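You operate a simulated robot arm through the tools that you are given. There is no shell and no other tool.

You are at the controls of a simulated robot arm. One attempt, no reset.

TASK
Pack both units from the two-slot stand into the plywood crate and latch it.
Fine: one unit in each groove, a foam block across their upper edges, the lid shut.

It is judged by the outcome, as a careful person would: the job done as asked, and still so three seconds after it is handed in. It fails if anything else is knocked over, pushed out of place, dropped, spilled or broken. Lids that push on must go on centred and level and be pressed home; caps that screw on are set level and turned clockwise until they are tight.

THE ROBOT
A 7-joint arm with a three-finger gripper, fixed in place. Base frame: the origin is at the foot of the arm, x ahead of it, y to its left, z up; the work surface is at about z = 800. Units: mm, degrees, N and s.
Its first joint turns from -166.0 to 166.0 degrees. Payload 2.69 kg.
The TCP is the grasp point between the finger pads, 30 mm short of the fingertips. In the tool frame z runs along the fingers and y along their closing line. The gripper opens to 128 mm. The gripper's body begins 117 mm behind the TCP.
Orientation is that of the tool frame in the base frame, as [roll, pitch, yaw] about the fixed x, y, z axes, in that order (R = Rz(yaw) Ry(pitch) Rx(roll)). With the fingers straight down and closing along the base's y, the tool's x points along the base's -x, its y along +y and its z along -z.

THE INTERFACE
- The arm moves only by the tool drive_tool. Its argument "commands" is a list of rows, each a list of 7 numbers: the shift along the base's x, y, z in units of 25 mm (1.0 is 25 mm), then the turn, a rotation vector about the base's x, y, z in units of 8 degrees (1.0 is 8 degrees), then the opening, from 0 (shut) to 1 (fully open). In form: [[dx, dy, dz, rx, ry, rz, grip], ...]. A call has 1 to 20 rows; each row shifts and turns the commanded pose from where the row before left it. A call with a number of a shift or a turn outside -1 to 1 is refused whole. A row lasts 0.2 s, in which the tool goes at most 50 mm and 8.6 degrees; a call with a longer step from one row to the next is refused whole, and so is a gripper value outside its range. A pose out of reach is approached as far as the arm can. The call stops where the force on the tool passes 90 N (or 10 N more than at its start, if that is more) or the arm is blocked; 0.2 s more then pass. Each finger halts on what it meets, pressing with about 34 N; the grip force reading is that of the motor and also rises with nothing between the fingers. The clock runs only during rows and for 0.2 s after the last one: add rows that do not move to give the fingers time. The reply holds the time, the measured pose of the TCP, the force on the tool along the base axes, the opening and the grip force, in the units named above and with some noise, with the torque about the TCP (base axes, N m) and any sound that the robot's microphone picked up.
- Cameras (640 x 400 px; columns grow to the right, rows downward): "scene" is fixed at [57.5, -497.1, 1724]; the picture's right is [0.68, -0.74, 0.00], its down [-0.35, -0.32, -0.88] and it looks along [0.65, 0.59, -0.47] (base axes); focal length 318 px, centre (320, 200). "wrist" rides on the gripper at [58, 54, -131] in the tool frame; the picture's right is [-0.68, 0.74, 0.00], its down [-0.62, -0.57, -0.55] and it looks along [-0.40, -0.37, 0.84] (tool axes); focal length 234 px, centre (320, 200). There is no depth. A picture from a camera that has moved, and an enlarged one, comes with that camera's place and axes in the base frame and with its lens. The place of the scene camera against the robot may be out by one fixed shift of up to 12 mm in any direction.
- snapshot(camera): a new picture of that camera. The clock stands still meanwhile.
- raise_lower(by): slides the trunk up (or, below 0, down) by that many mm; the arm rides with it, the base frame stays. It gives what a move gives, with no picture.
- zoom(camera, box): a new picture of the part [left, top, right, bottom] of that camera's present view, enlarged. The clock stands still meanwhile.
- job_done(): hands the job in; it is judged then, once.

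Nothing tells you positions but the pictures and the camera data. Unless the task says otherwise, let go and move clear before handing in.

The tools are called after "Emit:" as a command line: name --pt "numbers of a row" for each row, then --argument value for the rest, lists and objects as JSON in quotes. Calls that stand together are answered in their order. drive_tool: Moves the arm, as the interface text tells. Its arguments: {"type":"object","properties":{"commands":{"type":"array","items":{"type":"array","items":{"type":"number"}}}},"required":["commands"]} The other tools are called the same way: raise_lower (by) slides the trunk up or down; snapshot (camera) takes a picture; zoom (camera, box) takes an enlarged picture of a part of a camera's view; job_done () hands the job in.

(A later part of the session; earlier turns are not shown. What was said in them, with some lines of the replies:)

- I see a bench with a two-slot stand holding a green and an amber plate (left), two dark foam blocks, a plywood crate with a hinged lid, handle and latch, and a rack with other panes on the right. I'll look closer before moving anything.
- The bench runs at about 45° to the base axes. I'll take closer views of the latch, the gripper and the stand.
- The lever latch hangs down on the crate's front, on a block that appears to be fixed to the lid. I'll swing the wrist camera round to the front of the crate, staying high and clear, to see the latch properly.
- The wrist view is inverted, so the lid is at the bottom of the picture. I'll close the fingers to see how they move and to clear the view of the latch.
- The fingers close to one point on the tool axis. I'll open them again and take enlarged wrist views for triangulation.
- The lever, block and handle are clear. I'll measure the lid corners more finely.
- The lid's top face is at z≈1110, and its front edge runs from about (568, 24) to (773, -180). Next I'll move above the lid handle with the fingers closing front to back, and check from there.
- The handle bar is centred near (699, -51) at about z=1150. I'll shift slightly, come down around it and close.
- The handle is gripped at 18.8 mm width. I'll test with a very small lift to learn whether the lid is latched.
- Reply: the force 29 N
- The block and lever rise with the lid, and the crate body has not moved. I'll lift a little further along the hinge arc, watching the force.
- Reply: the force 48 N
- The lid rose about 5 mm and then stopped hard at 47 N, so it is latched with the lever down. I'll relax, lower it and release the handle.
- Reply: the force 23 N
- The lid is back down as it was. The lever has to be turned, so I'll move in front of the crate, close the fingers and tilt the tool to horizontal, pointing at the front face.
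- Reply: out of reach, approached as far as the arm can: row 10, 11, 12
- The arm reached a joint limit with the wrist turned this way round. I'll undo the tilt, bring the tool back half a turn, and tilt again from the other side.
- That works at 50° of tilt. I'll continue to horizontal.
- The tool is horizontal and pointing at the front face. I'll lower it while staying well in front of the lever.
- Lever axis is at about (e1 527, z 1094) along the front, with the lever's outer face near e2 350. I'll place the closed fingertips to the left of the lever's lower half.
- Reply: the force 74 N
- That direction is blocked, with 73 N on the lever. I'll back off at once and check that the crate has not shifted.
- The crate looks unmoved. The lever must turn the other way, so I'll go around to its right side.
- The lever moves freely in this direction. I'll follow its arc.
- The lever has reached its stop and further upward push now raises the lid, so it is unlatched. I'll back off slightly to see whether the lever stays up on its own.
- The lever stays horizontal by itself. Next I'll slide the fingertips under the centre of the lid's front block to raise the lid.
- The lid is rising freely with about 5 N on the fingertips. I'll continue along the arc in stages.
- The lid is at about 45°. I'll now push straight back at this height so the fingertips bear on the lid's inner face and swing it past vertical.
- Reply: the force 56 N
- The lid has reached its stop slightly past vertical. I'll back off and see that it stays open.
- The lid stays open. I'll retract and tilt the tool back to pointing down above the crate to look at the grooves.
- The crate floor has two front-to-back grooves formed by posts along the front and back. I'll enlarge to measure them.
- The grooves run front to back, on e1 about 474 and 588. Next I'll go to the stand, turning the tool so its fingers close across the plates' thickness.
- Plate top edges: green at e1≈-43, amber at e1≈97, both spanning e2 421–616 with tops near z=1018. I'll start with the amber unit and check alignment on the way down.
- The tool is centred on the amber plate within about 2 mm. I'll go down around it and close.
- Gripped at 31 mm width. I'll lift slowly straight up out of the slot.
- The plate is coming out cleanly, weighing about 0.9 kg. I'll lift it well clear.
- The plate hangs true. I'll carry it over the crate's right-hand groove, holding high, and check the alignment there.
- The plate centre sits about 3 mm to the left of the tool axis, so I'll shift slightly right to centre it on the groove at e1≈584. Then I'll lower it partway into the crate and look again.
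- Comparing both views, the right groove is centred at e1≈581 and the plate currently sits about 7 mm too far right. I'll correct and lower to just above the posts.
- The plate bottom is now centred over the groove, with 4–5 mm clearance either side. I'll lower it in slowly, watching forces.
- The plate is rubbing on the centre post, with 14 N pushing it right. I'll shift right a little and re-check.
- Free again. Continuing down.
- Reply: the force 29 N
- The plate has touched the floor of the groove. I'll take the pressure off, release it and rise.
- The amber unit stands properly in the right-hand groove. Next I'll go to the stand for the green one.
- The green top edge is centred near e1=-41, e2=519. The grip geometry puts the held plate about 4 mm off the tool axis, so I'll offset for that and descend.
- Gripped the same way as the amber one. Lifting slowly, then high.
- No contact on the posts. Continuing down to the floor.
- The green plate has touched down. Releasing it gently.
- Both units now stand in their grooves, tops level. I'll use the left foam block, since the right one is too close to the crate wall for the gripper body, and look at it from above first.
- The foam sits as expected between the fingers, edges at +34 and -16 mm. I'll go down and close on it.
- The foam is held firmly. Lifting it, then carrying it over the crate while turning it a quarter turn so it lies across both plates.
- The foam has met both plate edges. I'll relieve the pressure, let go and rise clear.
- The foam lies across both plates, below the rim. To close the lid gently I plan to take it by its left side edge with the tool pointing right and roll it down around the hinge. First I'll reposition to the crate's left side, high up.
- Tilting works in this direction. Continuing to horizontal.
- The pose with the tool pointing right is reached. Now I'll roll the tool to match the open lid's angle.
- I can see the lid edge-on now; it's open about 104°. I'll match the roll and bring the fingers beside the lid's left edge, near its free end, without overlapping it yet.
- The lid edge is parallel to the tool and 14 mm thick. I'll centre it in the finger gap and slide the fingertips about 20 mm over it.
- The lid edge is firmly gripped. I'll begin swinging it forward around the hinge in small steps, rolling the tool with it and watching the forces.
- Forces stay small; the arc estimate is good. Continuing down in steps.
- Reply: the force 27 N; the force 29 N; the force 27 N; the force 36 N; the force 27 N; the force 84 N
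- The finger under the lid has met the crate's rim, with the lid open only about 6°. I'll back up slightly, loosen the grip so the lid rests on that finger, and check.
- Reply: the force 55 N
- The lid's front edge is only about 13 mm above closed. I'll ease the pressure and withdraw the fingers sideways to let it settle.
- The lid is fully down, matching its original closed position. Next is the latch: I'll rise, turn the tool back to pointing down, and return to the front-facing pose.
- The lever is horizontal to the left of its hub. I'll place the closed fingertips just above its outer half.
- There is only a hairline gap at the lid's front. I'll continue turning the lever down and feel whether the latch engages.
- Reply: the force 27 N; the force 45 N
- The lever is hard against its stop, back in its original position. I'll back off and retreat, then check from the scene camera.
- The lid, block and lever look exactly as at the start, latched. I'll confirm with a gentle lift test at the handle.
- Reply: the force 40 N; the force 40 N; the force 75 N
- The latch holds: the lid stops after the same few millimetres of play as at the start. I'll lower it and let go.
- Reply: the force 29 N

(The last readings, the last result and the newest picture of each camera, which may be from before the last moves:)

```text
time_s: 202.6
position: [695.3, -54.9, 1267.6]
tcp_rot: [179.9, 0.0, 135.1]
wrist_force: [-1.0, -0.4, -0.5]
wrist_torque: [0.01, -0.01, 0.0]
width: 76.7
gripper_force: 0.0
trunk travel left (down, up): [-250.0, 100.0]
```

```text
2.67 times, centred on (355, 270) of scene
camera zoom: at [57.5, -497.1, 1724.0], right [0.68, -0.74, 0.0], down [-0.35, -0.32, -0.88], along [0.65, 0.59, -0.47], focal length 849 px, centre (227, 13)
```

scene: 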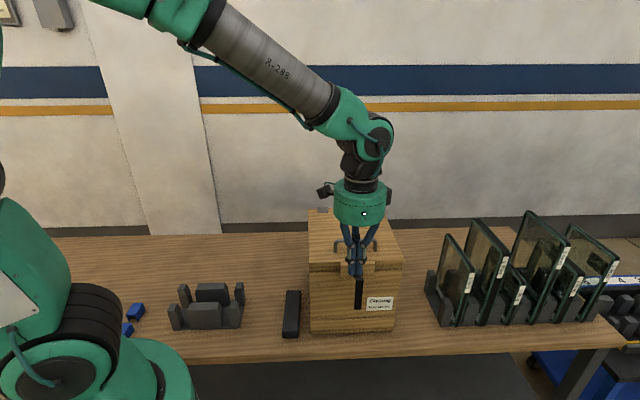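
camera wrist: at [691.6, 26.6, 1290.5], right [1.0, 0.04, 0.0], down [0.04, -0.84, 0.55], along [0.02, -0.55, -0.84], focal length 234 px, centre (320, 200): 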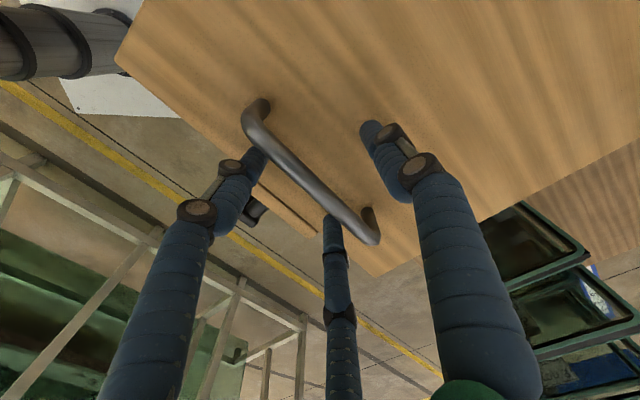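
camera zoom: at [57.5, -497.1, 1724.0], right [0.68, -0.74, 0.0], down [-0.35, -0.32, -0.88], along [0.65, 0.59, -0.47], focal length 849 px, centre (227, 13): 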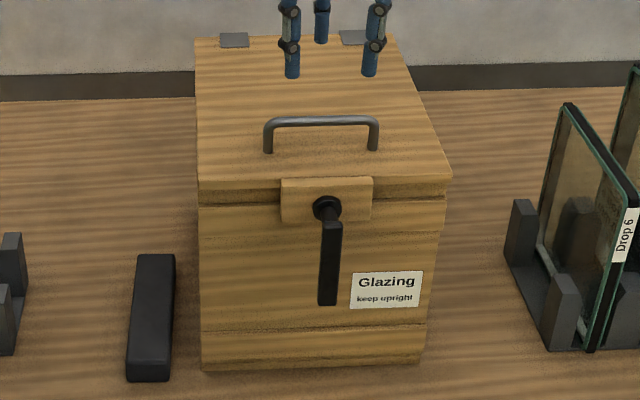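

The crate is shut, latched and in its original place. I'll move the arm clear and take a last look around.

Emit:
drive_tool --pt "-0.3 0.4 0.9 0 0 0 0.6" --pt "-0.3 0.4 0.9 0 0 0 0.6" --pt "-0.3 0.4 0.9 0 0 0 0.6" --pt "-0.3 0.4 0.9 0 0 0 0.6" --pt "-0.3 0.4 0.9 0 0 0 0.6" --pt "-0.3 0.4 0.9 0 0 0 0.6" --pt "-0.3 0.4 0.9 0 0 0 0.6" --pt "-0.3 0.4 0.9 0 0 0 0.6" --pt "-0.3 0.4 0.9 0 0 0 0.6" --pt "-0.3 0.4 0.9 0 0 0 0.6" --pt "0 0 0 0 0 0 0.6"

Emit:
snapshot --camera "scene"

Emit:
zoom --camera "scene" --box '[325, 250, 405, 320]'

Emit:
zoom --camera "scene" --box '[100, 230, 320, 345]'

Emit:
snapshot --camera "wrist"

```text
time_s: 205.0
position: [617.0, 45.3, 1490.9]
tcp_rot: [180.0, 0.0, 135.0]
wrist_force: [-0.9, 0.8, 0.7]
wrist_torque: [-0.01, 0.0, 0.01]
width: 76.7
gripper_force: 0.1
trunk travel left (down, up): [-250.0, 100.0]
```

```text
taken
```

scene: 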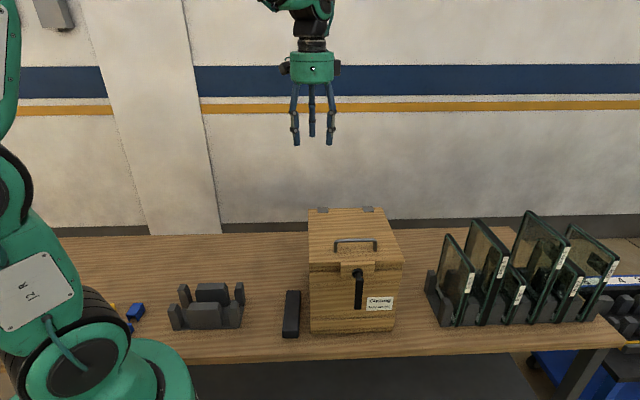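

```text
5.71 times, centred on (365, 285) of scene
camera zoom: at [57.5, -497.1, 1724.0], right [0.68, -0.74, 0.0], down [-0.35, -0.32, -0.88], along [0.65, 0.59, -0.47], focal length 1818 px, centre (63, -286)
```

zoom: 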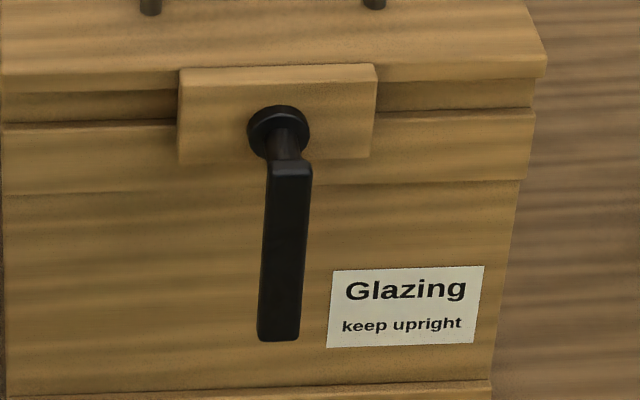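

```text
2.91 times, centred on (210, 288) of scene
camera zoom: at [57.5, -497.1, 1724.0], right [0.68, -0.74, 0.0], down [-0.35, -0.32, -0.88], along [0.65, 0.59, -0.47], focal length 926 px, centre (640, -54)
```

zoom: 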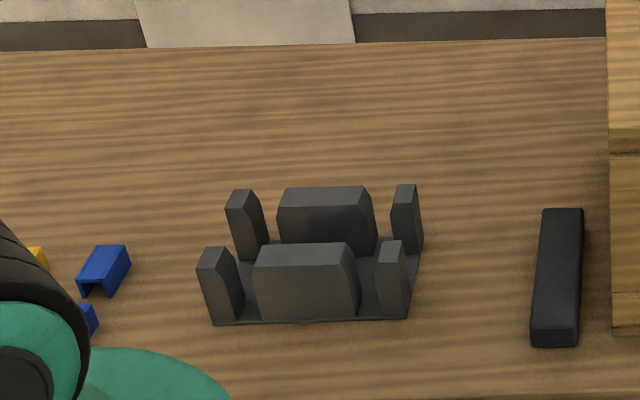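

```text
taken
camera wrist: at [614.7, 125.1, 1622.2], right [1.0, 0.04, 0.0], down [0.04, -0.84, 0.55], along [0.02, -0.55, -0.84], focal length 234 px, centre (320, 200)
```

wrist: 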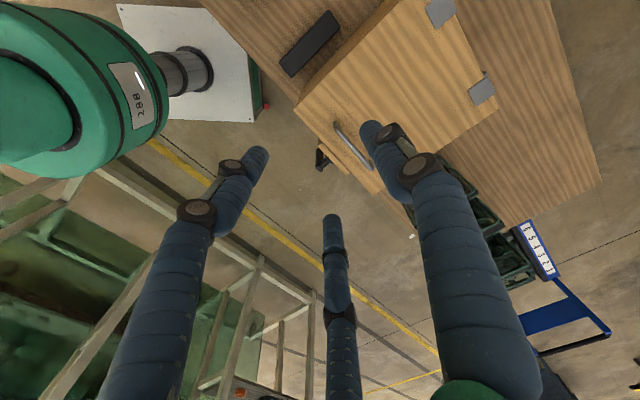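

The latch close-up matches its starting view exactly. Both units are in their grooves, with the foam across their upper edges. The lid is shut and the latch held under a test lift. The stand, spare foam block, rack and small blocks look undisturbed and the arm is clear, so I'm handing in.

Emit:
job_done

```text
The job is handed in.
```

Both units are packed in the plywood crate, one in each groove, with a foam block lying flat across their upper edges. The lid is shut and latched.

- **Latch:** I turned the lever down until it reached its stop. In a gentle lift test the lid stopped after a few millimetres of play, the same as before I opened it.
- **Lid:** I let the lid down by its side edge. The last stretch, about 13 mm at the front edge, was a free drop when I withdrew the fingers, because one finger was between lid and rim. It settled back to its original closed position.
- **Crate:** I pushed the crate hard a few times while testing the latch and lid, with up to about 73 N sideways on the lever. In the last pictures it sits where it started.
- **Everything else:** The stand, the spare foam block, the rack of other panes and the small blocks look undisturbed. The arm is clear with its fingers open.

The foam's position was last seen just before the lid went down, so I can't confirm it by sight now that the crate is shut.
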